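You operate a simulated robot arm through the tools that you are given. There is no shell and no other tool.

You run a simulated robot arm. Do the job below in one go: nothing can be reset, and whatever is moved stays where it is left.

TASK
Pile some things up. At the end: the roll of yellow tape from the top of the wooden bench by the bin rack is on the top of the repair bench, with the roll of white tape from there on top of it and the orange peg on top of that; the brown felt block is on the top of the repair bench; whatever was shut is shut again. Leave all else as you found it, and nothing knocked over.

Only the result counts: the job must be done as asked and must still hold three seconds after the hand-in. Knocking over, shifting, dropping, spilling or breaking anything else fails it.

THE ROBOT
A 5-joint arm with a two-finger parallel gripper, fixed in place. Base frame: the origin is at the foot of the arm, x ahead of it, y to its left, z up; the work surface is at about z = 0. Readings come in mm, degrees, newtons and seconds.
With the tool pointing down near the work surface it reaches from about 260 to 680 mm from the base axis. Its first joint turns from -66.0 to 66.0 degrees. The tool tilts only in the upright plane through the base axis and itself; it spins freely about its own axis. Payload 2.9 kg.
The TCP is the grasp point between the finger pads, 30 mm short of the fingertips. In the tool frame z runs along the fingers and y along their closing line. The gripper opens to 110 mm. The fingers are 20 mm wide and 10 mm thick; the gripper's body (48 by 112 mm) begins 55 mm behind the TCP.
Orientation is told as [roll, pitch, yaw] about the base's x, y, z axes, in that order, counted from this pose: with the fingers straight down and closing along the base's y, the tool's x points along the base's -x, its y along +y and its z along -z.

THE INTERFACE
- The arm moves only by the tool arm_command. Its argument "deltas" is a list of rows, each an object of numbers (a shift or turn left out is 0, a gripper value left out holds the last): "dx", "dy", "dz": the shift along the tool's x, y, z in units of 25 mm (1.0 is 25 mm); "rx", "ry", "rz": the turn, a rotation vector about the tool's x, y, z in units of 6 degrees (1.0 is 6 degrees); "fingers": the opening, from 0 (shut) to 1 (fully open). In form: [{"dx": .., "dy": .., "dz": .., "rx": .., "ry": .., "rz": .., "fingers": ..}, ...]. A call has 1 to 20 rows; each row shifts and turns the commanded pose from where the row before left it, along the tool's axes as they then stand. A call with a number of a shift or a turn outside -1 to 1 is refused whole. Each row takes 0.2 s and may step no farther than 50 mm and 8.6 degrees from the row before; otherwise, or with a gripper value out of range, the whole call is refused. Where a pose cannot be reached the arm comes as near as it can. A force on the tool above 40 N (or 10 N above the force at the start of the call, whichever is more), or a blocked arm, ends the call early, and 0.2 s more pass. The fingers move at their own pace (about 108 mm/s each) and stop on an object; they squeeze with about 26 N. The grip force told is the motor's: it shows also when the fingers shut on nothing. Time passes only in rows, and 0.2 s behind the last, so rows that do not move let the fingers close. The reply holds the time, the measured pose of the TCP, the force on the tool along the base axes, the opening and the grip force, in the units named above and with some noise, with the torque about the TCP (base axes, N m) and any sound that the robot's microphone picked up.
- Cameras (640 x 400 px; columns grow to the right, rows downward): "scene" is fixed at [-11.8, -457.5, 564.3]; the picture's right is [0.99, -0.12, 0.00], its down [-0.11, -0.89, -0.44] and it looks along [0.05, 0.44, -0.90] (base axes); focal length 214 px, centre (320, 200). "wrist" rides on the gripper at [72, 17, -103] in the tool frame; the picture's right is [-0.23, 0.97, 0.00], its down [-0.76, -0.18, -0.62] and it looks along [-0.61, -0.14, 0.78] (tool axes); focal length 222 px, centre (320, 200). There is no depth. A picture from a camera that has moved, and an enlarged one, comes with that camera's place and axes in the base frame and with its lens.
- camera(camera): a new picture of that camera. It takes no simulated time.
- inspect(camera, box): a new picture of the part [left, top, right, bottom] of that camera's present view, enlarged. It takes no simulated time.
- hand_in(): hands the job in; it is judged then, once.

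Places have to be worked out from the pictures, the camera data and where the tool is seen. Open the gripper and draw the arm clear of the work before you hand the job in, unless the task says otherwise.

The tools are called after "Request:" as a command line: name --argument value ..., lists and objects as JSON in quotes. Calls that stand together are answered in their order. arm_command: Moves the arm, as the interface text tells. Its arguments: {"type":"object","properties":{"deltas":{"type":"array","items":{"type":"object","properties":{"dx":{"type":"number"},"dy":{"type":"number"},"dz":{"type":"number"},"rx":{"type":"number"},"ry":{"type":"number"},"rz":{"type":"number"},"fingers":{"type":"number"}}}}},"required":["deltas"]} The other tools are called the same way: camera (camera) takes a picture; inspect (camera, box) takes an enlarged picture of a part of a camera's view; hand_in () hands the job in.

At the start:

```text
clock: 0.0
eef_pos: [425.4, -108.5, 323.9]
ee_rot: [0.0, 0.0, 0.0]
force: [0.0, 0.3, 0.0]
wrist_torque: [0.0, 0.05, 0.0]
gripper_width: 110.1
grip_force: 0.0
```

scene: 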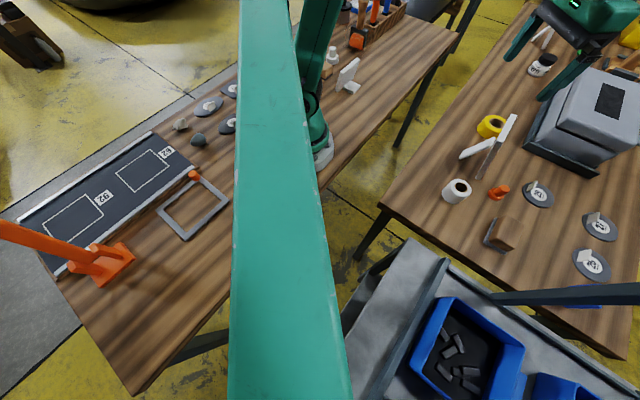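
wrist: 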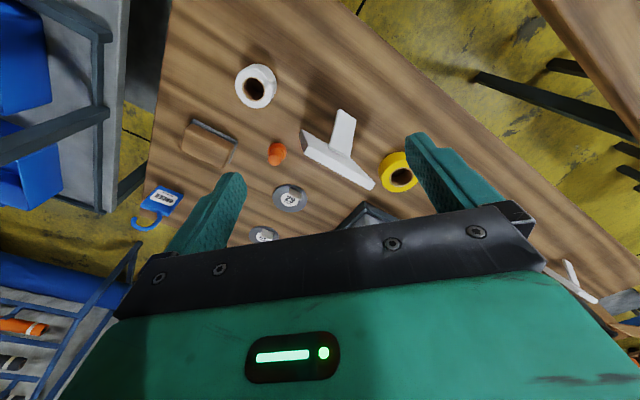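

I'll start by looking closely at the scene from both cameras before moving anything.

Request:
inspect --camera "scene" --box '[380, 60, 640, 300]'

Request:
inspect --camera "scene" --box '[0, 60, 260, 300]'

Request:
inspect --camera "scene" --box '[280, 0, 480, 120]'

Request:
inspect --camera "wrist" --box '[100, 20, 440, 260]'

Request:
inspect --camera "scene" --box '[500, 0, 640, 100]'

```text
1.67 times, centred on (510, 180) of scene
camera zoom: at [-11.8, -457.5, 564.3], right [0.99, -0.12, 0.0], down [-0.11, -0.89, -0.44], along [0.05, 0.44, -0.9], focal length 358 px, centre (3, 233)
```

zoom: 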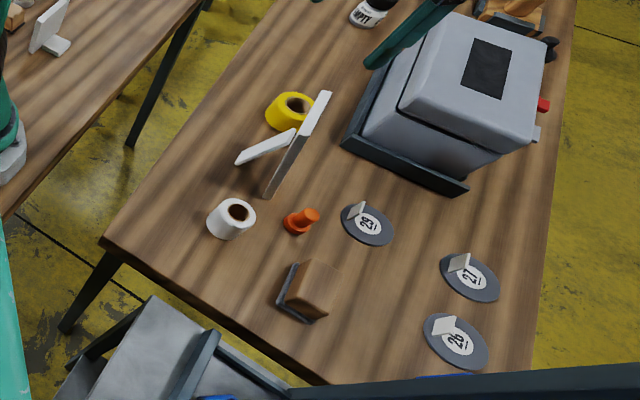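

```text
1.67 times, centred on (130, 180) of scene
camera zoom: at [-11.8, -457.5, 564.3], right [0.99, -0.12, 0.0], down [-0.11, -0.89, -0.44], along [0.05, 0.44, -0.9], focal length 358 px, centre (637, 233)
```

zoom: 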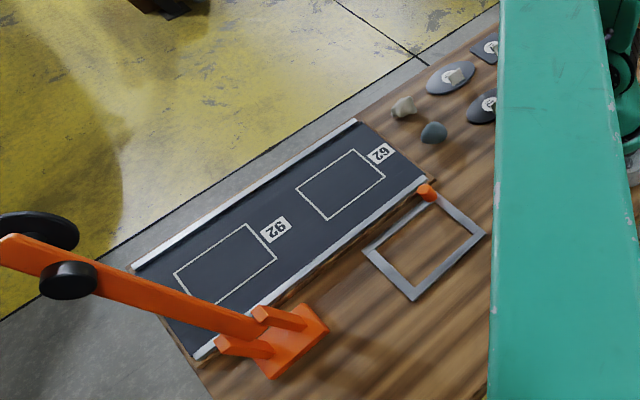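

```text
3.20 times, centred on (380, 60) of scene
camera zoom: at [-11.8, -457.5, 564.3], right [0.99, -0.12, 0.0], down [-0.11, -0.89, -0.44], along [0.05, 0.44, -0.9], focal length 686 px, centre (128, 648)
```

zoom: 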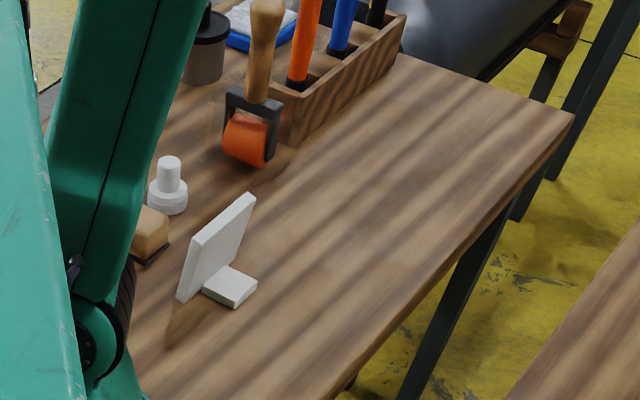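

```text
1.67 times, centred on (270, 140) of wrist
camera zoom: at [353.3, -94.3, 427.4], right [0.23, 0.97, 0.0], down [0.76, -0.18, 0.62], along [0.61, -0.14, -0.78], focal length 370 px, centre (403, 300)
```

zoom: 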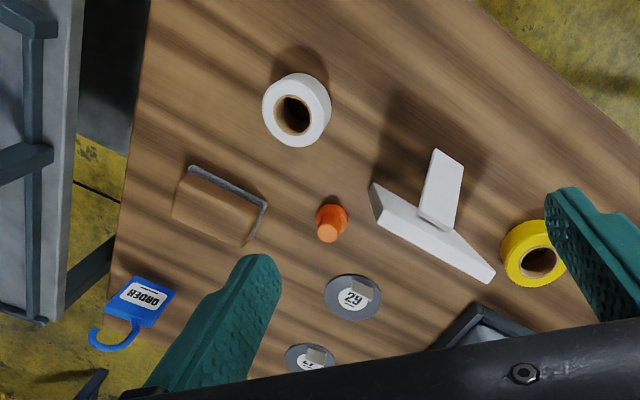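

```text
4.00 times, centred on (570, 50) of scene
camera zoom: at [-11.8, -457.5, 564.3], right [0.99, -0.12, 0.0], down [-0.11, -0.89, -0.44], along [0.05, 0.44, -0.9], focal length 858 px, centre (-680, 800)
```

zoom: 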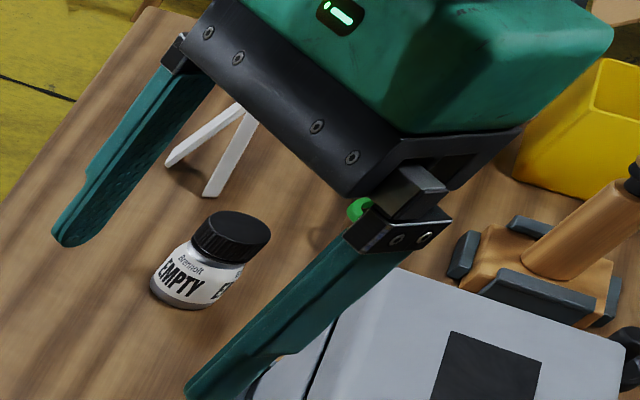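

The tapes, peg and a brown block sit on the right bench near the bin rack; I still need to identify the "repair bench" and anything shut. I spin the tool 60° counter-clockwise in place (high up, nothing near) to look left with the wrist camera.

Request:
arm_command --deltas '[{"rz": -1}, {"rz": -1}, {"rz": -1}, {"rz": -1}, {"rz": -1}, {"rz": -1}, {"rz": -1}, {"rz": -1}, {"rz": -1}, {"rz": -1}]'

Request:
camera --camera "wrist"

Request:
camera --camera "scene"

```text
clock: 2.2
eef_pos: [427.5, -109.9, 323.1]
ee_rot: [0.0, 0.1, 60.1]
force: [-0.1, 0.4, 0.0]
wrist_torque: [-0.01, 0.01, -0.01]
gripper_width: 110.1
grip_force: 0.0
```

```text
taken
camera wrist: at [375.2, -165.9, 427.5], right [-0.73, 0.68, 0.0], down [0.53, 0.57, 0.62], along [0.42, 0.46, -0.78], focal length 222 px, centre (320, 200)
```

wrist: 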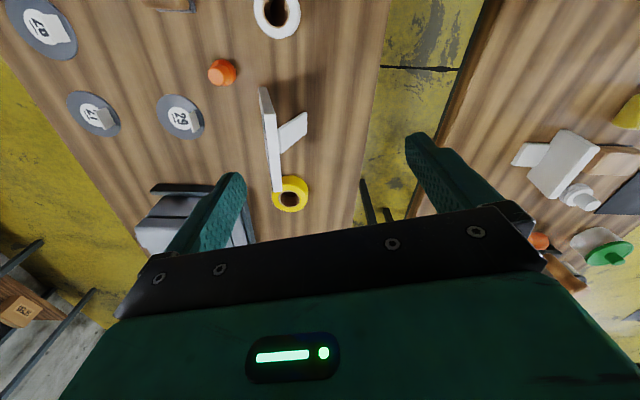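

```text
taken
```

scene: 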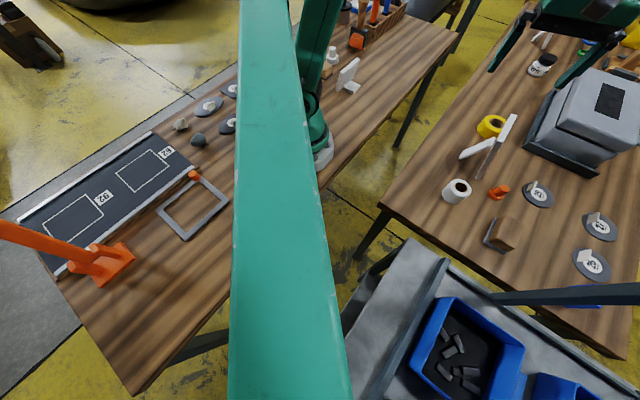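

The view shows the right bench from above and a second bench to the left. I move the tool to the left (about x 330, y 150, a bit higher) to see that bench's contents and any signs.

Request:
arm_command --deltas '[{"dx": -0.707, "dy": 0.856, "dz": -0.2}, {"dx": -0.707, "dy": 0.856, "dz": -0.2}, {"dx": -0.707, "dy": 0.856, "dz": -0.2}, {"dx": -0.707, "dy": 0.856, "dz": -0.2}, {"dx": -0.707, "dy": 0.856, "dz": -0.2}, {"dx": -0.707, "dy": 0.856, "dz": -0.2}, {"dx": -0.707, "dy": 0.856, "dz": -0.2}, {"dx": -0.707, "dy": 0.856, "dz": -0.2}, {"dx": -0.707, "dy": 0.856, "dz": -0.2}, {"dx": -0.707, "dy": 0.856, "dz": -0.2}]'

Request:
camera --camera "wrist"

Request:
camera --camera "scene"

```text
clock: 4.4
eef_pos: [328.3, 149.5, 374.2]
ee_rot: [0.0, -0.1, 60.0]
force: [0.2, 0.5, -0.6]
wrist_torque: [-0.01, 0.02, 0.01]
gripper_width: 109.7
grip_force: 0.0
```

```text
taken
camera wrist: at [276.4, 94.2, 478.4], right [-0.73, 0.68, 0.0], down [0.53, 0.57, 0.62], along [0.43, 0.45, -0.78], focal length 222 px, centre (320, 200)
```

wrist: 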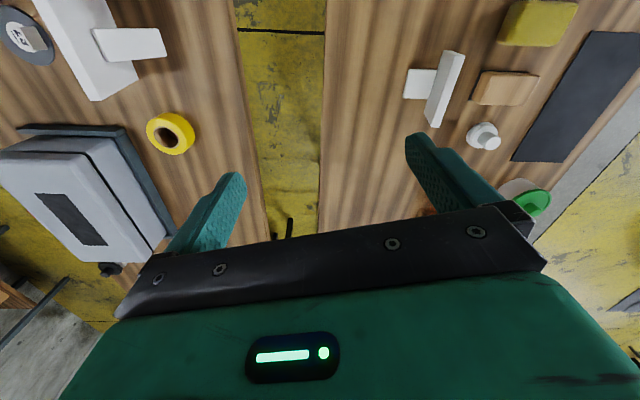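

```text
taken
```

scene: 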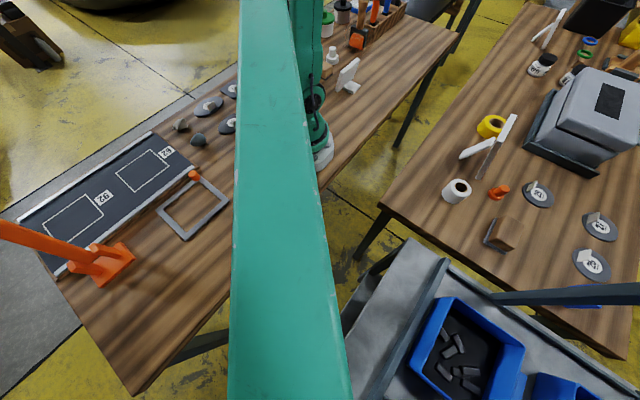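

The left bench holds another sign, a tan block, a yellow sponge and more, near the edge of my reach. I turn the tool to look back from the far side, so I can read the front of that sign.

Request:
arm_command --deltas '[{"rz": 1}, {"rz": 1}, {"rz": 1}, {"rz": 1}, {"rz": 1}, {"rz": 1}, {"rz": 1}, {"rz": 1}, {"rz": 1}, {"rz": 1}, {"rz": 1}, {"rz": 1}, {"rz": 1}, {"rz": 1}, {"rz": 1}, {"rz": 1}, {"rz": 1}, {"rz": 1}, {"rz": 1}]'

Request:
arm_command --deltas '[{"dx": 0.871, "dy": 0.106}, {"dx": 0.871, "dy": 0.106}, {"dx": 0.871, "dy": 0.106}, {"dx": 0.871, "dy": 0.106}, {"dx": 0.871, "dy": 0.106}, {"dx": 0.871, "dy": 0.106}, {"dx": 0.871, "dy": 0.106}, {"dx": 0.871, "dy": 0.106}, {"dx": 0.871, "dy": 0.106}, {"dx": 0.871, "dy": 0.106}, {"dx": 0.871, "dy": 0.106}, {"dx": 0.871, "dy": 0.106}]'

Request:
camera --camera "wrist"

Request:
camera --camera "scene"

```text
clock: 8.4
eef_pos: [329.8, 149.7, 373.9]
ee_rot: [0.0, 0.0, -54.1]
force: [0.9, 0.7, -0.3]
wrist_torque: [-0.02, -0.04, -0.01]
gripper_width: 110.0
grip_force: 0.0
```

```text
clock: 11.0
eef_pos: [201.0, 380.8, 373.3]
ee_rot: [0.1, -0.1, -54.0]
force: [-0.3, -0.8, 0.0]
wrist_torque: [0.01, 0.01, 0.0]
gripper_width: 109.8
grip_force: 0.1
```

```text
taken
camera wrist: at [169.8, 448.1, 477.7], right [0.92, 0.39, 0.0], down [0.3, -0.72, 0.62], along [0.24, -0.57, -0.78], focal length 222 px, centre (320, 200)
```

wrist: 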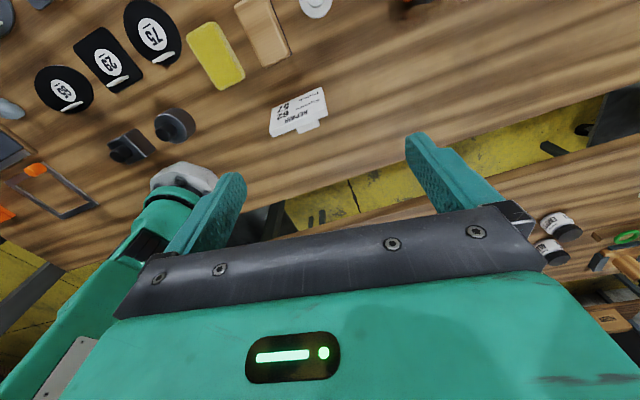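

```text
taken
```

scene: 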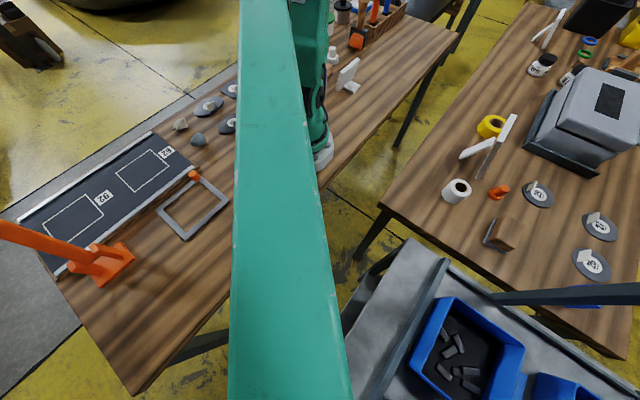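

The sign's face is visible now with text on it; I zoom in to read it.

Request:
inspect --camera "wrist" --box '[240, 70, 360, 150]'

Request:
inspect --camera "wrist" --box '[20, 0, 220, 160]'

Request:
inspect --camera "wrist" --box '[480, 180, 640, 340]'

```text
5.00 times, centred on (300, 110) of wrist
camera zoom: at [169.8, 448.1, 477.7], right [0.92, 0.39, 0.0], down [0.3, -0.72, 0.62], along [0.24, -0.57, -0.78], focal length 1111 px, centre (420, 650)
```

zoom: 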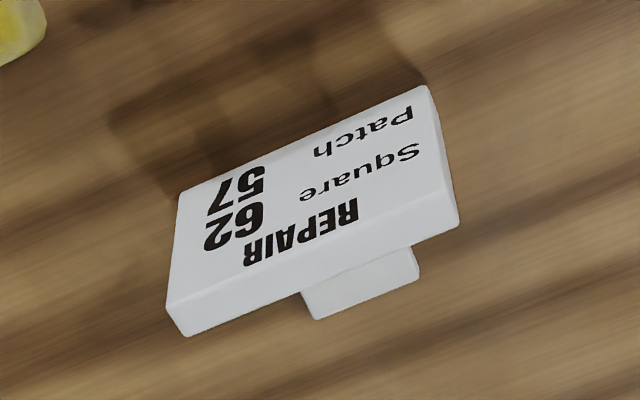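

```text
2.50 times, centred on (120, 80) of wrist
camera zoom: at [169.8, 448.1, 477.7], right [0.92, 0.39, 0.0], down [0.3, -0.72, 0.62], along [0.24, -0.57, -0.78], focal length 555 px, centre (820, 500)
```

zoom: 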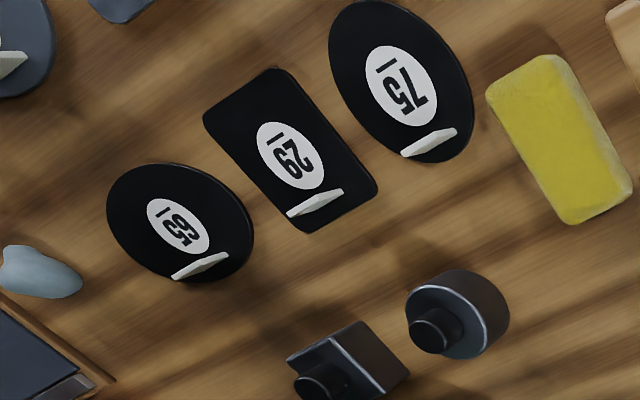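

```text
2.50 times, centred on (560, 260) of wrist
camera zoom: at [169.8, 448.1, 477.7], right [0.92, 0.39, 0.0], down [0.3, -0.72, 0.62], along [0.24, -0.57, -0.78], focal length 555 px, centre (-280, 50)
```

zoom: 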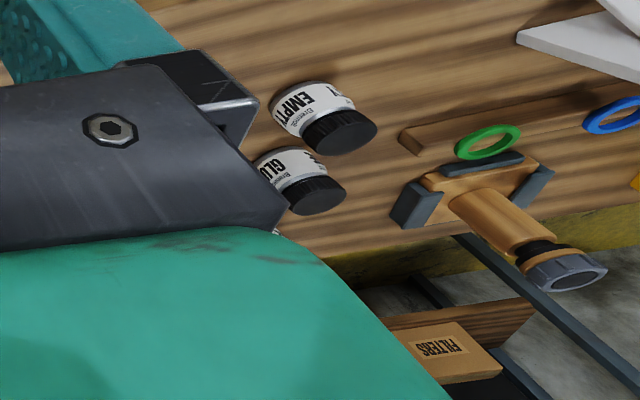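

The sign on the left bench reads "REPAIR 62 57 Square Patch", so that is likely the repair bench. I'll check the sign on the right bench as well; first spin the tool around, then travel over to it at the same height.

Request:
arm_command --deltas '[{"rz": -1}, {"rz": -1}, {"rz": -1}, {"rz": -1}, {"rz": -1}, {"rz": -1}, {"rz": -1}, {"rz": -1}, {"rz": -1}, {"rz": -1}, {"rz": -1}, {"rz": -1}, {"rz": -1}, {"rz": -1}, {"rz": -1}, {"rz": -1}, {"rz": -1}, {"rz": -1}, {"rz": -1}, {"rz": -1}]'

Request:
camera --camera "wrist"

Request:
arm_command --deltas '[{"rz": -1}, {"rz": -1}, {"rz": -1}, {"rz": -1}, {"rz": -1}, {"rz": -1}, {"rz": -1}, {"rz": -1}, {"rz": -1}]'

Request:
camera --camera "wrist"

Request:
arm_command --deltas '[{"dx": 0.935, "dy": -0.102}, {"dx": 0.935, "dy": -0.102}, {"dx": 0.935, "dy": -0.102}, {"dx": 0.935, "dy": -0.102}, {"dx": 0.935, "dy": -0.102}, {"dx": 0.935, "dy": -0.102}, {"dx": 0.935, "dy": -0.102}, {"dx": 0.935, "dy": -0.102}, {"dx": 0.935, "dy": -0.102}, {"dx": 0.935, "dy": -0.102}, {"dx": 0.935, "dy": -0.102}, {"dx": 0.935, "dy": -0.102}, {"dx": 0.935, "dy": -0.102}, {"dx": 0.935, "dy": -0.102}]'

Request:
camera --camera "wrist"

```text
clock: 15.2
eef_pos: [200.9, 380.7, 373.0]
ee_rot: [0.1, 0.0, 66.1]
force: [0.4, 0.8, -0.1]
wrist_torque: [0.0, 0.02, 0.0]
gripper_width: 109.9
grip_force: 0.1
```

```text
taken
camera wrist: at [155.1, 320.4, 477.1], right [-0.8, 0.6, 0.0], down [0.47, 0.62, 0.62], along [0.38, 0.5, -0.78], focal length 222 px, centre (320, 200)
```

wrist: 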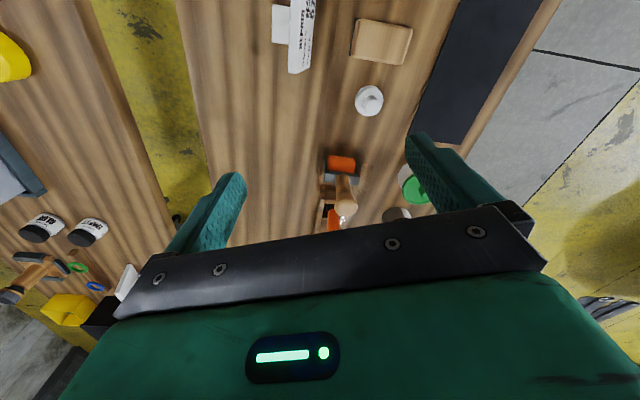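

```text
clock: 17.2
eef_pos: [202.4, 380.0, 373.2]
ee_rot: [-0.1, 0.0, 120.2]
force: [0.0, 0.1, -0.4]
wrist_torque: [0.05, -0.01, 0.01]
gripper_width: 110.2
grip_force: 0.0
```

```text
taken
camera wrist: at [222.5, 308.2, 477.5], right [-0.96, -0.29, 0.0], down [-0.23, 0.75, 0.62], along [-0.18, 0.6, -0.78], focal length 222 px, centre (320, 200)
```

wrist: 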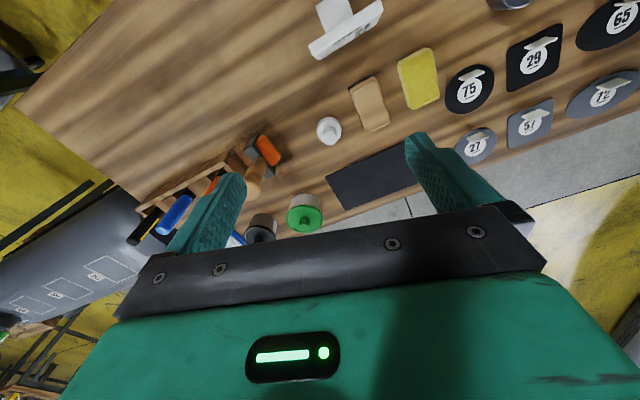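

```text
clock: 20.2
eef_pos: [396.0, 113.4, 373.2]
ee_rot: [0.1, 0.0, 120.0]
force: [-0.2, 0.2, 0.3]
wrist_torque: [-0.04, -0.01, 0.0]
gripper_width: 110.1
grip_force: 0.0
```

```text
taken
camera wrist: at [417.0, 41.4, 476.1], right [-0.96, -0.29, 0.0], down [-0.23, 0.75, 0.62], along [-0.18, 0.6, -0.78], focal length 222 px, centre (320, 200)
```

wrist: 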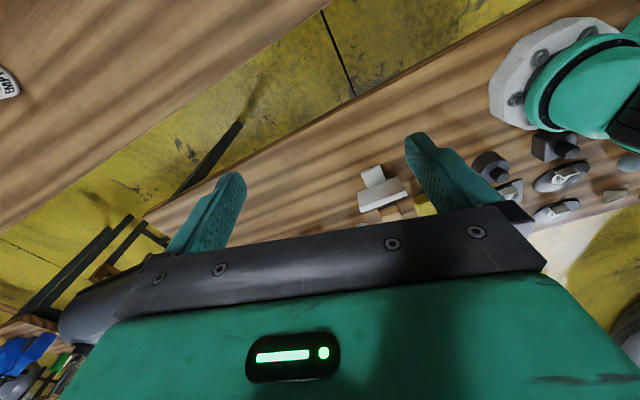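

The left bench has the REPAIR sign and patch discs. I continue over to the right bench's sign.

Request:
arm_command --deltas '[{"dx": 0.935, "dy": -0.102}, {"dx": 0.935, "dy": -0.102}, {"dx": 0.935, "dy": -0.102}, {"dx": 0.935, "dy": -0.102}, {"dx": 0.935, "dy": -0.102}, {"dx": 0.935, "dy": -0.102}, {"dx": 0.935, "dy": -0.102}, {"dx": 0.935, "dy": -0.102}, {"dx": 0.935, "dy": -0.102}, {"dx": 0.935, "dy": -0.102}, {"dx": 0.935, "dy": -0.102}, {"dx": 0.935, "dy": -0.102}]'

Request:
camera --camera "wrist"

Request:
camera --camera "scene"

```text
clock: 22.8
eef_pos: [563.4, -115.8, 374.9]
ee_rot: [0.0, 0.0, 120.0]
force: [0.3, 0.6, 0.4]
wrist_torque: [-0.02, -0.03, -0.01]
gripper_width: 110.0
grip_force: 0.0
```

```text
taken
camera wrist: at [583.0, -188.1, 479.4], right [-0.96, -0.29, 0.0], down [-0.23, 0.75, 0.62], along [-0.18, 0.6, -0.78], focal length 222 px, centre (320, 200)
```

wrist: 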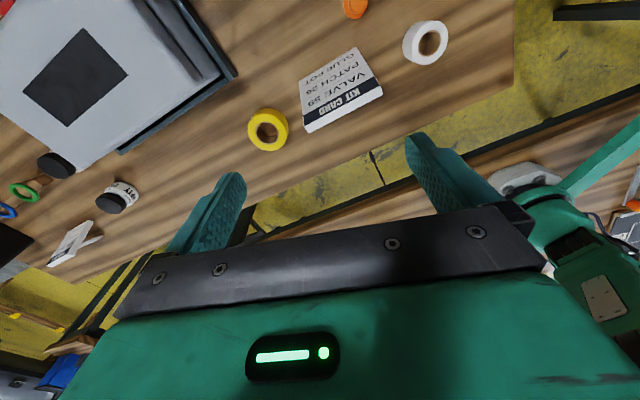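

```text
taken
```

scene: 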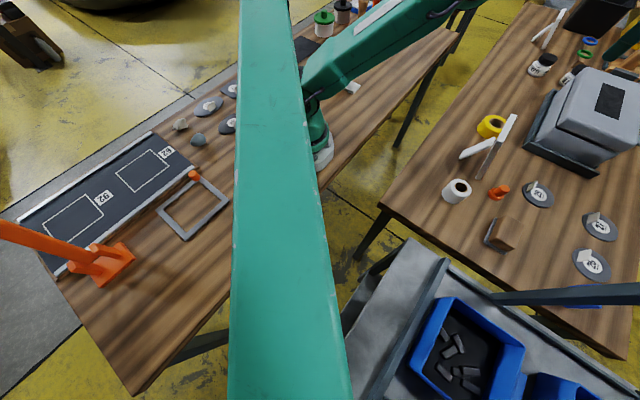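

The right bench's sign is a "KIT CARD", so the left bench with the REPAIR sign is the repair bench. I zoom in on the objects here to judge sizes and shapes.

Request:
inspect --camera "wrist" --box '[220, 0, 480, 170]'

Request:
inspect --camera "wrist" --box '[0, 0, 260, 280]'

Request:
inspect --camera "scene" --box '[440, 100, 560, 260]'

Request:
inspect --camera "scene" --box '[280, 0, 480, 160]'

```text
2.35 times, centred on (350, 85) of wrist
camera zoom: at [583.0, -188.1, 479.4], right [-0.96, -0.29, 0.0], down [-0.23, 0.75, 0.62], along [-0.18, 0.6, -0.78], focal length 523 px, centre (249, 471)
```

zoom: 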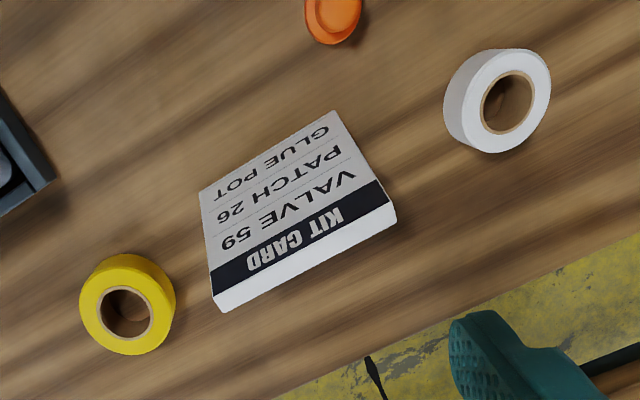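

```text
1.43 times, centred on (130, 140) of wrist
camera zoom: at [583.0, -188.1, 479.4], right [-0.96, -0.29, 0.0], down [-0.23, 0.75, 0.62], along [-0.18, 0.6, -0.78], focal length 317 px, centre (591, 286)
```

zoom: 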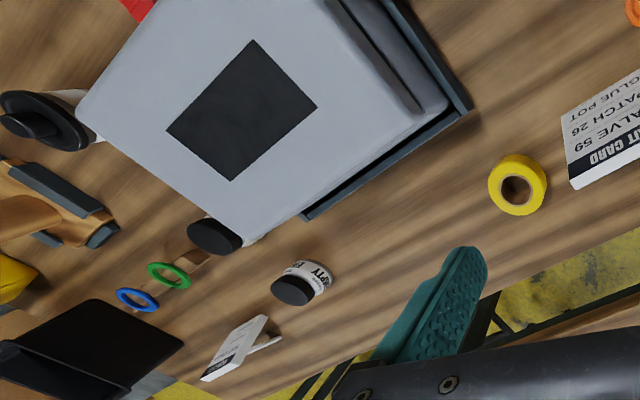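

```text
2.50 times, centred on (500, 180) of scene
camera zoom: at [-11.9, -457.5, 564.3], right [0.99, -0.12, 0.0], down [-0.11, -0.89, -0.44], along [0.05, 0.44, -0.9], focal length 536 px, centre (-130, 250)
```

zoom: 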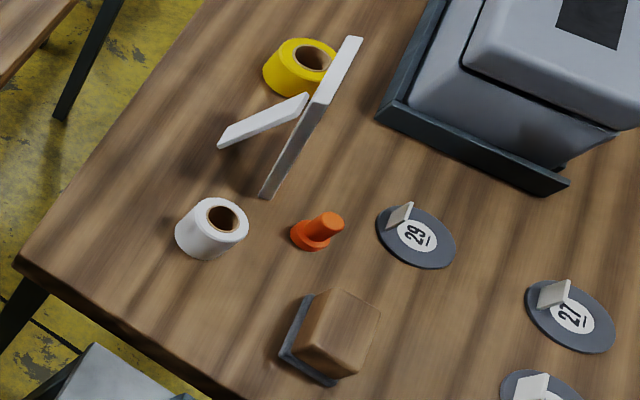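

```text
2.50 times, centred on (380, 80) of scene
camera zoom: at [-11.9, -457.5, 564.3], right [0.99, -0.12, 0.0], down [-0.11, -0.89, -0.44], along [0.05, 0.44, -0.9], focal length 536 px, centre (170, 500)
```

zoom: 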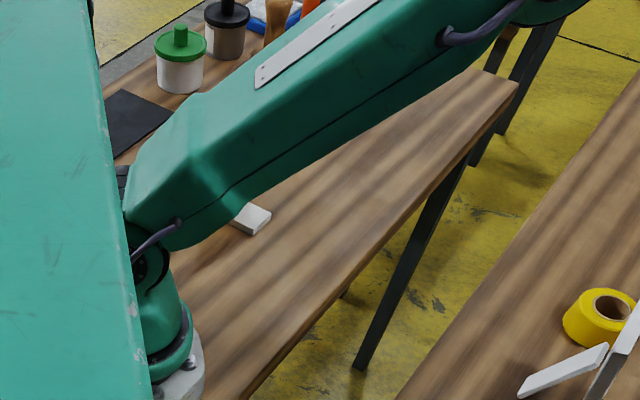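

The yellow roll looks to lie flat near (628, 12), and the kit card is a tall easel standing about 150 mm, so I must keep clear of it. I turn the tool to yaw 45° and go above the yellow roll, still well above everything, for a closer look.

Request:
arm_command --deltas '[{"rz": 1}, {"rz": 1}, {"rz": 1}, {"rz": 1}, {"rz": 1}, {"rz": 1}, {"rz": 1}, {"rz": 1}, {"rz": 1}, {"rz": 1}, {"rz": 1}, {"rz": 1}, {"rz": 0.5}]'

Request:
arm_command --deltas '[{"dx": -0.6825, "dy": 0.2225, "dz": 0.625}, {"dx": -0.6825, "dy": 0.2225, "dz": 0.625}, {"dx": -0.6825, "dy": 0.2225, "dz": 0.625}, {"dx": -0.6825, "dy": 0.2225, "dz": 0.625}, {"dx": -0.6825, "dy": 0.2225, "dz": 0.625}, {"dx": -0.6825, "dy": 0.2225, "dz": 0.625}, {"dx": -0.6825, "dy": 0.2225, "dz": 0.625}, {"dx": -0.6825, "dy": 0.2225, "dz": 0.625}]'

Request:
camera --camera "wrist"

Request:
camera --camera "scene"

```text
clock: 25.6
eef_pos: [562.2, -113.3, 372.3]
ee_rot: [0.0, 0.1, 44.8]
force: [0.6, 0.1, -0.4]
wrist_torque: [-0.02, 0.0, -0.01]
gripper_width: 110.0
grip_force: 0.1
```

```text
clock: 27.4
eef_pos: [626.0, 15.6, 247.8]
ee_rot: [0.1, 0.0, 45.2]
force: [0.0, -0.2, -0.1]
wrist_torque: [-0.02, -0.02, -0.02]
gripper_width: 109.9
grip_force: 0.1
```

```text
taken
camera wrist: at [562.7, -25.9, 352.3], right [-0.53, 0.85, 0.0], down [0.66, 0.41, 0.62], along [0.53, 0.33, -0.78], focal length 222 px, centre (320, 200)
```

wrist: 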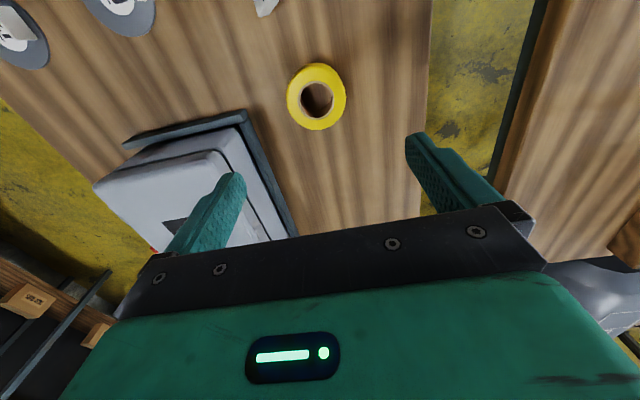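

```text
taken
```

scene: 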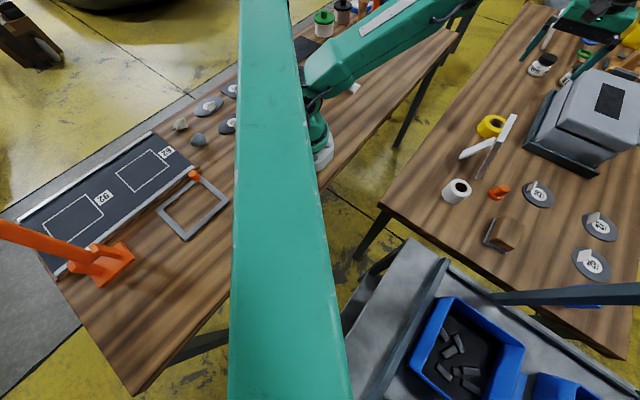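

Request:
inspect --camera "wrist" --box '[270, 50, 370, 140]'

```text
4.44 times, centred on (320, 95) of wrist
camera zoom: at [562.7, -25.9, 352.3], right [-0.53, 0.85, 0.0], down [0.66, 0.41, 0.62], along [0.53, 0.33, -0.78], focal length 987 px, centre (320, 667)
```

zoom: 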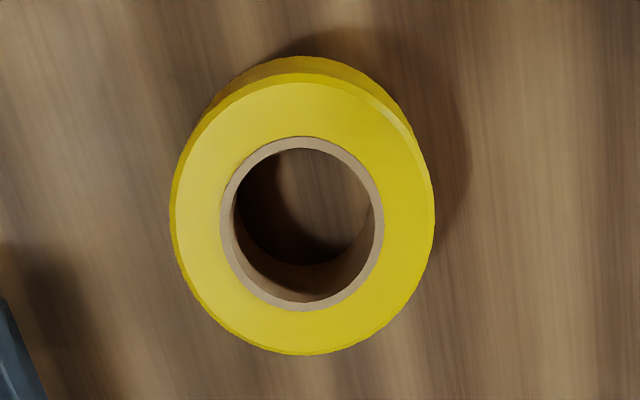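

The yellow roll lies flat (hole up), about 75–80 mm across, centred near the TCP. I zoom with the scene camera to judge heights of the rolls, peg and block.

Request:
inspect --camera "scene" --box '[465, 105, 525, 145]'

Request:
inspect --camera "scene" --box '[430, 165, 490, 215]'

Request:
inspect --camera "scene" --box '[480, 170, 530, 260]'

```text
10.00 times, centred on (495, 125) of scene
camera zoom: at [-11.9, -457.6, 564.3], right [0.99, -0.12, 0.0], down [-0.11, -0.89, -0.44], along [0.05, 0.44, -0.9], focal length 2145 px, centre (-1430, 950)
```

zoom: 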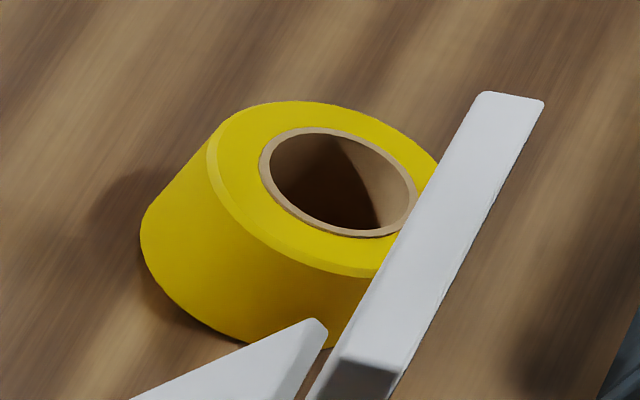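

```text
8.00 times, centred on (460, 190) of scene
camera zoom: at [-11.9, -457.6, 564.3], right [0.99, -0.12, 0.0], down [-0.11, -0.89, -0.44], along [0.05, 0.44, -0.9], focal length 1716 px, centre (-800, 280)
```

zoom: 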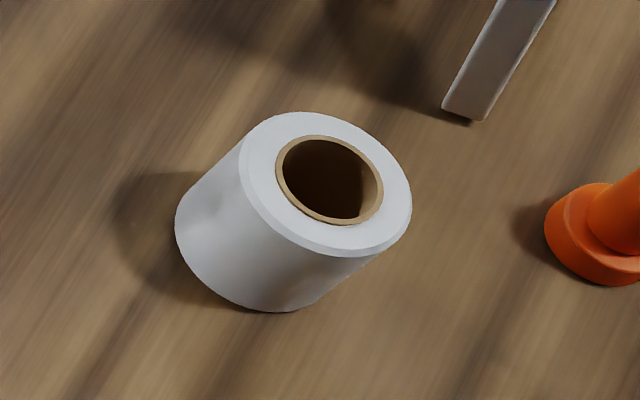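

```text
4.44 times, centred on (505, 215) of scene
camera zoom: at [-11.9, -457.6, 564.3], right [0.99, -0.12, 0.0], down [-0.11, -0.89, -0.44], along [0.05, 0.44, -0.9], focal length 953 px, centre (-502, 133)
```

zoom: 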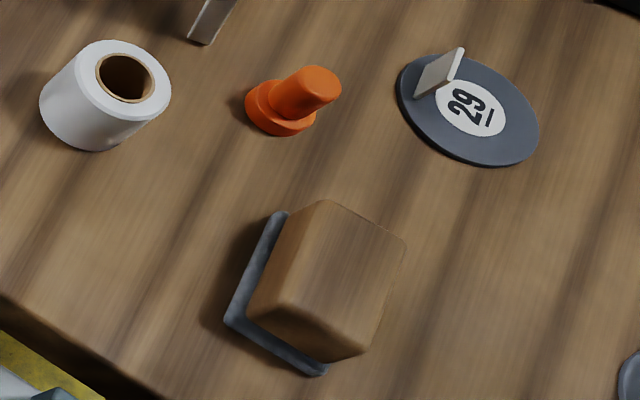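

From both cameras I judge the yellow roll centre at about (635, 13), diameter ~78 mm, height ~34 mm; white roll ~60 mm wide, ~43 mm tall near (411, -214). To keep the gripper clear of the kit card's top corner (about (573,-65,150)) I turn to yaw 20° and re-centre over the yellow roll.

Request:
arm_command --deltas '[{"dx": -0.197, "dy": -0.312}, {"rz": 1}, {"rz": 1}, {"rz": 1}, {"rz": 1}, {"rz": 0.2}, {"dz": 1}, {"dz": 1}, {}]'

Request:
camera --camera "wrist"

Request:
inspect --camera "wrist" --box '[240, 20, 400, 140]'

```text
clock: 29.4
eef_pos: [635.1, 11.3, 197.7]
ee_rot: [0.0, 0.0, 19.8]
force: [-0.2, -0.6, -0.2]
wrist_torque: [0.03, 0.03, 0.05]
gripper_width: 110.0
grip_force: 0.1
```

```text
taken
camera wrist: at [560.2, 0.8, 301.2], right [-0.12, 0.99, 0.0], down [0.78, 0.09, 0.62], along [0.62, 0.07, -0.78], focal length 222 px, centre (320, 200)
```

wrist: 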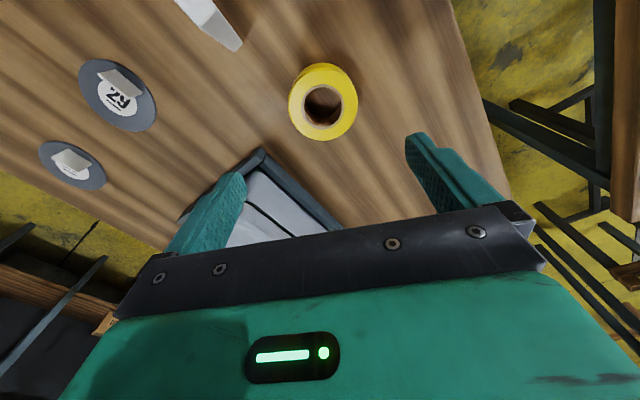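

```text
3.33 times, centred on (320, 80) of wrist
camera zoom: at [560.2, 0.8, 301.2], right [-0.12, 0.99, 0.0], down [0.78, 0.09, 0.62], along [0.62, 0.07, -0.78], focal length 740 px, centre (320, 600)
```

zoom: 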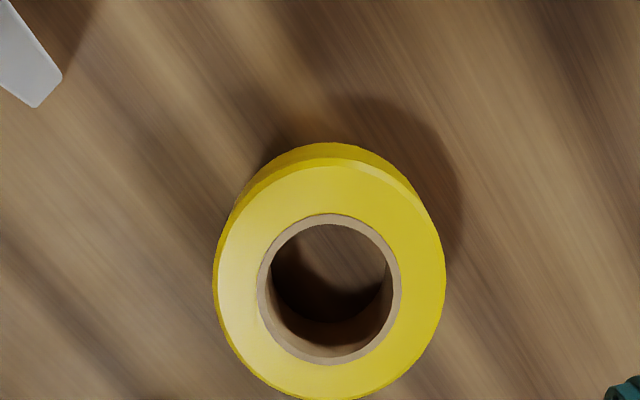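

The roll's centre is within ~3 mm of the tool axis. I nudge 3 mm along tool y and descend most of the way, then check.

Request:
arm_command --deltas '[{"dy": 0.12}, {"dz": 1}, {"dz": 1}, {"dz": 1}, {"dz": 1}, {"dz": 1}, {}]'

Request:
camera --camera "wrist"

Request:
camera --camera "scene"

```text
clock: 31.0
eef_pos: [635.2, 16.0, 72.0]
ee_rot: [0.0, 0.0, 19.7]
force: [0.2, 0.3, 1.0]
wrist_torque: [-0.01, 0.01, 0.02]
gripper_width: 110.1
grip_force: 0.1
```

```text
taken
camera wrist: at [560.8, 5.9, 175.6], right [-0.12, 0.99, 0.0], down [0.78, 0.09, 0.62], along [0.62, 0.07, -0.78], focal length 222 px, centre (320, 200)
```

wrist: 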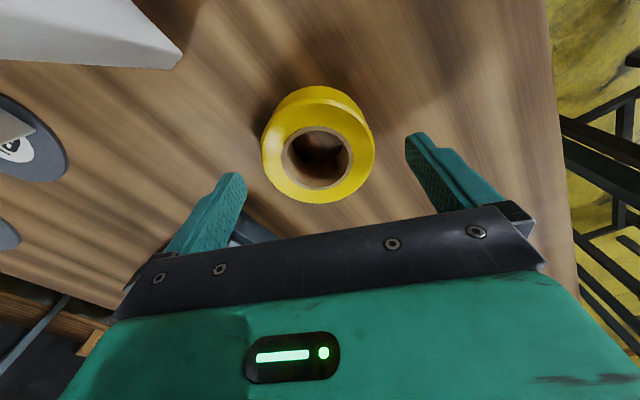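

```text
taken
```

scene: 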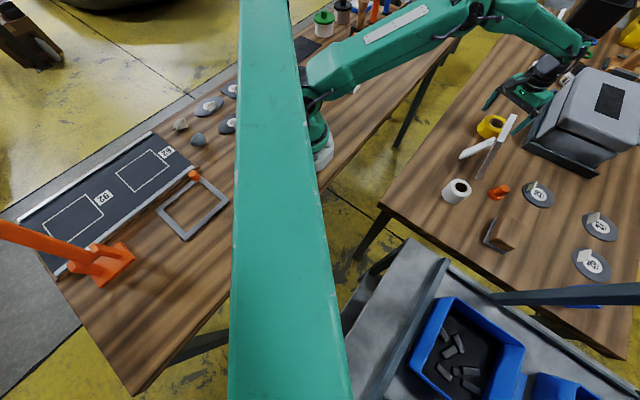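

Centred between the fingers. I descend to about z = 36 (fingertips ~6 mm above the bench) and close.

Request:
arm_command --deltas '[{"dx": 0.06, "dz": 0.72}, {"dx": 0.06, "dz": 0.72}, {}, {"fingers": 0}, {"fingers": 0}, {"fingers": 0}, {"fingers": 0}]'

Request:
camera --camera "wrist"

```text
clock: 32.6
eef_pos: [633.5, 14.8, 36.8]
ee_rot: [-0.1, 0.1, 19.8]
force: [0.9, 0.1, 1.0]
wrist_torque: [-0.04, -0.04, -0.02]
gripper_width: 77.0
grip_force: 25.6
```

```text
taken
camera wrist: at [558.6, 4.8, 141.1], right [-0.12, 0.99, 0.0], down [0.78, 0.09, 0.62], along [0.62, 0.07, -0.78], focal length 222 px, centre (320, 200)
```

wrist: 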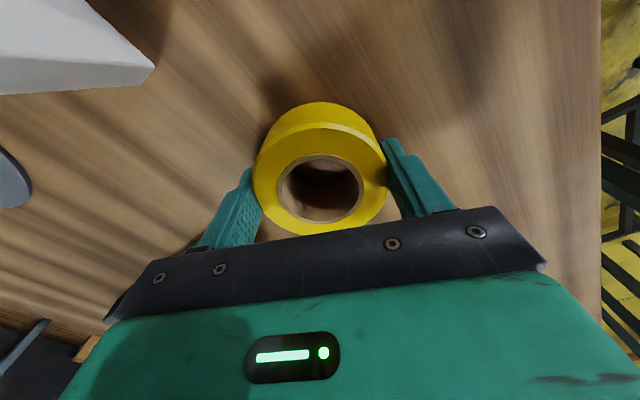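

Gripped at 77 mm width, 25.6 N. I lift straight up and check the roll comes along.

Request:
arm_command --deltas '[{"dz": -0.5}, {"dz": -0.8}, {"dz": -1}, {"dz": -1}, {"dz": -1}, {"dz": -1}, {"dz": -1}, {}]'

Request:
camera --camera "wrist"

```text
clock: 34.4
eef_pos: [630.6, 16.5, 196.4]
ee_rot: [0.1, 0.0, 19.7]
force: [-0.1, 0.8, -1.8]
wrist_torque: [0.02, 0.0, 0.01]
gripper_width: 76.9
grip_force: 26.4
```

```text
taken
camera wrist: at [554.9, 5.9, 301.3], right [-0.12, 0.99, 0.0], down [0.78, 0.09, 0.62], along [0.62, 0.07, -0.78], focal length 222 px, centre (320, 200)
```

wrist: 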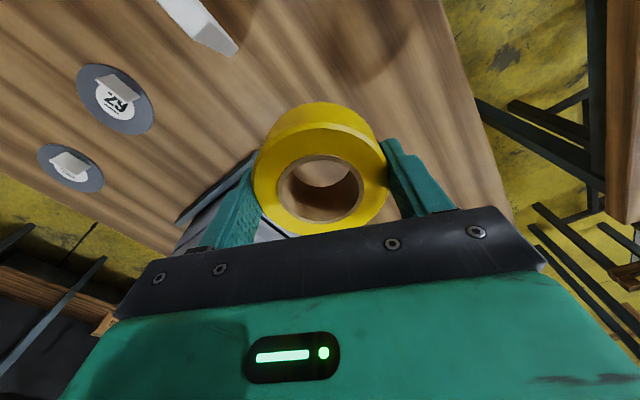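

The roll is held (about 2 N). I carry it across to above the repair bench near (350, 315), a clear spot well away from the REPAIR sign.

Request:
arm_command --deltas '[{"dx": 0.2, "dy": 0.443}, {"dx": 0.3835, "dy": 0.886}, {"dx": 0.3835, "dy": 0.886}, {"dx": 0.3835, "dy": 0.886}, {"dx": 0.3835, "dy": 0.886}, {"dx": 0.3835, "dy": 0.886}, {"dx": 0.3835, "dy": 0.886}, {"dx": 0.3835, "dy": 0.886}, {"dx": 0.3835, "dy": 0.886}, {"dx": 0.3835, "dy": 0.886}, {"dx": 0.3835, "dy": 0.886}, {"dx": 0.3835, "dy": 0.886}, {"dx": 0.3835, "dy": 0.886}, {"dx": 0.3835, "dy": 0.886}, {"dx": 0.3835, "dy": 0.886}, {"dx": 0.3835, "dy": 0.886}, {"dx": 0.3835, "dy": 0.886}, {"dx": 0.2, "dy": 0.443}, {}]'

Request:
camera --camera "wrist"

Request:
camera --camera "scene"

```text
clock: 38.4
eef_pos: [349.6, 310.1, 196.0]
ee_rot: [-0.1, -0.1, 19.8]
force: [0.0, 0.1, -1.0]
wrist_torque: [-0.03, 0.02, 0.01]
gripper_width: 77.0
grip_force: 26.1
```

```text
taken
camera wrist: at [274.8, 300.4, 299.3], right [-0.12, 0.99, 0.0], down [0.78, 0.09, 0.62], along [0.62, 0.07, -0.78], focal length 222 px, centre (320, 200)
```

wrist: 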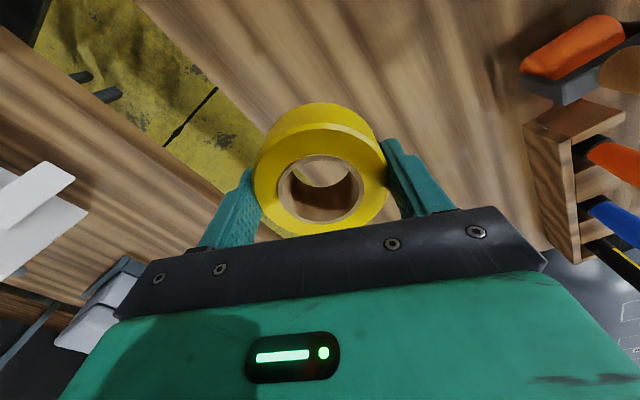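

```text
taken
```

scene: 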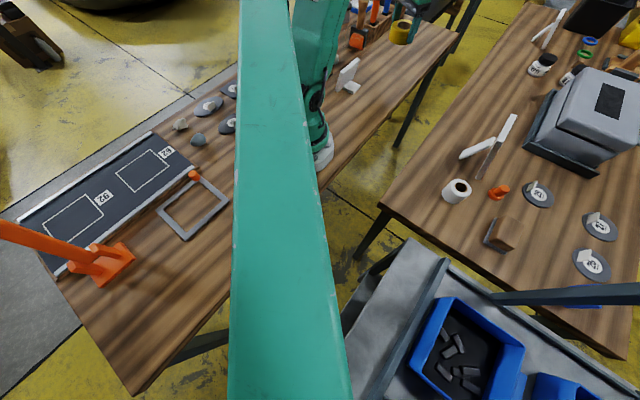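

Below is clear bench, about 85 mm in from the edge. I lower to just above the surface and check the force.

Request:
arm_command --deltas '[{"dz": 1}, {"dz": 1}, {"dz": 1}, {"dz": 1}, {"dz": 1}, {"dz": 0.8}, {"dz": 0.3}, {}]'

Request:
camera --camera "scene"

Request:
inspect --camera "scene" --box '[320, 10, 460, 100]'

```text
clock: 40.2
eef_pos: [352.2, 311.8, 43.2]
ee_rot: [0.0, 0.1, 19.9]
force: [0.5, -0.4, -0.7]
wrist_torque: [-0.01, 0.01, -0.03]
gripper_width: 76.7
grip_force: 25.9
```

```text
taken
```

scene: 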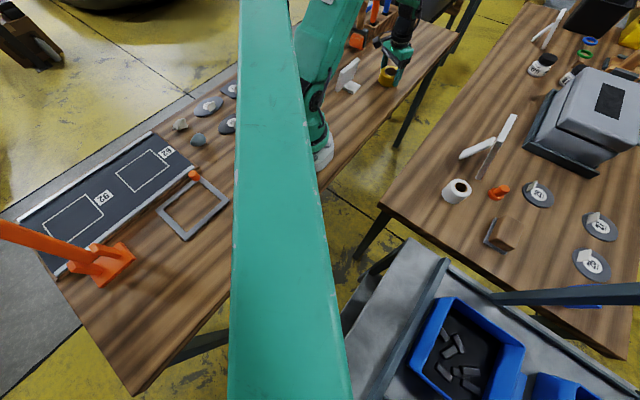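

```text
4.44 times, centred on (390, 55) of scene
camera zoom: at [-11.8, -457.5, 564.3], right [0.99, -0.12, 0.0], down [-0.11, -0.89, -0.44], along [0.05, 0.44, -0.9], focal length 953 px, centre (9, 844)
```

zoom: 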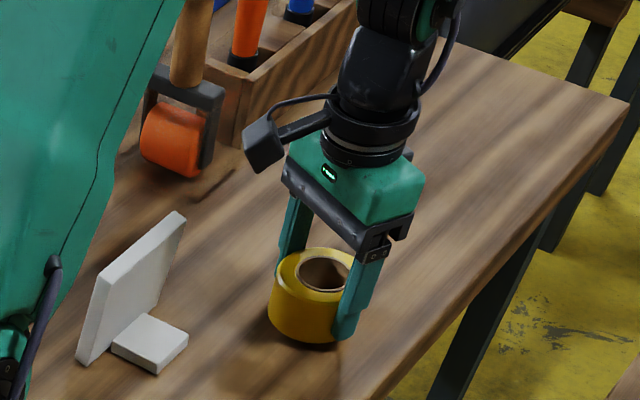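

About 6 mm above the surface and no contact yet. I lower in small steps.

Request:
arm_command --deltas '[{"dz": 0.08}, {"dz": 0.08}, {}]'

Request:
arm_command --deltas '[{"dz": 0.05}, {}]'

```text
clock: 41.0
eef_pos: [350.6, 311.6, 39.5]
ee_rot: [-0.1, 0.1, 19.8]
force: [0.7, -1.1, -1.1]
wrist_torque: [0.01, 0.03, -0.01]
gripper_width: 76.9
grip_force: 25.9
```

```text
clock: 41.6
eef_pos: [351.5, 311.7, 39.1]
ee_rot: [0.0, -0.1, 19.7]
force: [1.5, 1.3, -0.9]
wrist_torque: [-0.01, 0.0, 0.02]
gripper_width: 77.1
grip_force: 25.6
```

Still hanging free (Fz ≈ -1 N). I continue in ~1 mm steps.

Request:
arm_command --deltas '[{"dz": 0.05}, {}]'

Request:
arm_command --deltas '[{"dz": 0.05}, {}]'

```text
clock: 42.2
eef_pos: [350.6, 312.5, 37.9]
ee_rot: [0.0, 0.0, 19.8]
force: [0.4, -2.6, 3.1]
wrist_torque: [-0.12, -0.02, -0.05]
gripper_width: 77.0
grip_force: 25.4
```

```text
clock: 42.8
eef_pos: [352.1, 313.5, 37.4]
ee_rot: [0.1, -0.1, 19.8]
force: [-7.0, 0.2, 17.1]
wrist_torque: [0.02, 0.06, -0.06]
gripper_width: 77.4
grip_force: 25.9
```

Contact with the bench (17 N). I relieve about 0.7 mm, then open the gripper.

Request:
arm_command --deltas '[{"dz": -0.03}, {"fingers": 0.8}, {"fingers": 0.95}, {}]'

Request:
camera --camera "wrist"

```text
clock: 43.8
eef_pos: [352.3, 313.0, 36.8]
ee_rot: [0.0, 0.1, 19.8]
force: [0.0, 0.3, 0.2]
wrist_torque: [-0.01, 0.01, 0.0]
gripper_width: 104.6
grip_force: 0.0
```

```text
taken
camera wrist: at [276.4, 302.2, 140.0], right [-0.12, 0.99, 0.0], down [0.78, 0.09, 0.62], along [0.62, 0.07, -0.78], focal length 222 px, centre (320, 200)
```

wrist: 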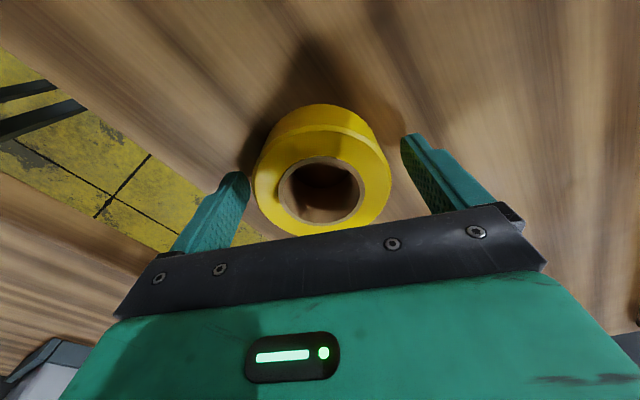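

The yellow roll rests on the repair bench. I raise straight up and take a picture to fix its position.

Request:
arm_command --deltas '[{"dz": -0.6}, {"dz": -1}, {"dz": -1}, {"dz": -1}, {"dz": -1}, {"dz": -1}, {"dz": -1, "fingers": 1}, {}]'

Request:
camera --camera "wrist"

Request:
inspect --camera "wrist" --box '[240, 20, 400, 140]'

Request:
inspect --camera "scene" --box '[320, 10, 460, 100]'

```text
clock: 45.6
eef_pos: [351.3, 311.5, 201.4]
ee_rot: [0.0, 0.0, 19.8]
force: [-0.9, -0.1, 0.4]
wrist_torque: [-0.02, 0.01, 0.0]
gripper_width: 109.8
grip_force: 0.0
```

```text
taken
camera wrist: at [275.9, 301.6, 305.2], right [-0.12, 0.99, 0.0], down [0.78, 0.09, 0.62], along [0.62, 0.07, -0.78], focal length 222 px, centre (320, 200)
```

wrist: 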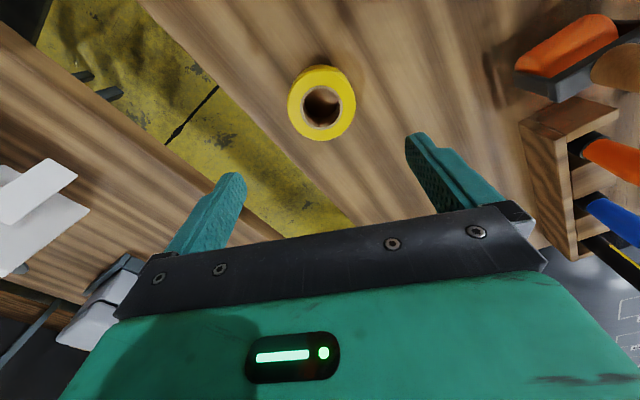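

```text
3.33 times, centred on (320, 80) of wrist
camera zoom: at [275.9, 301.6, 305.2], right [-0.12, 0.99, 0.0], down [0.78, 0.09, 0.62], along [0.62, 0.07, -0.78], focal length 740 px, centre (320, 600)
```

zoom: 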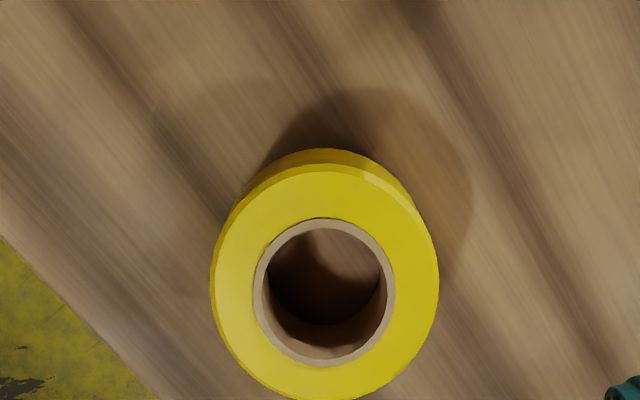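

```text
4.44 times, centred on (390, 55) of scene
camera zoom: at [-11.8, -457.5, 564.3], right [0.99, -0.12, 0.0], down [-0.11, -0.89, -0.44], along [0.05, 0.44, -0.9], focal length 953 px, centre (9, 844)
```

zoom: 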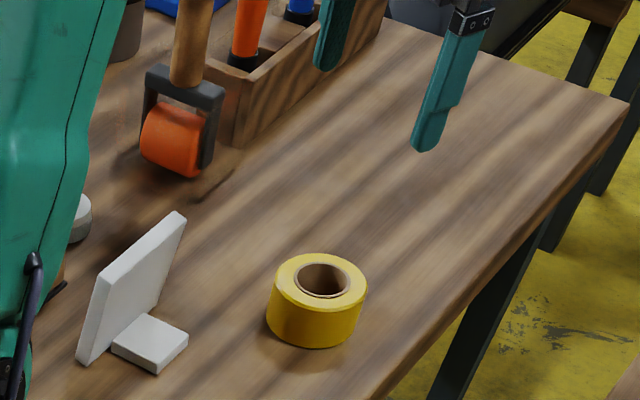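

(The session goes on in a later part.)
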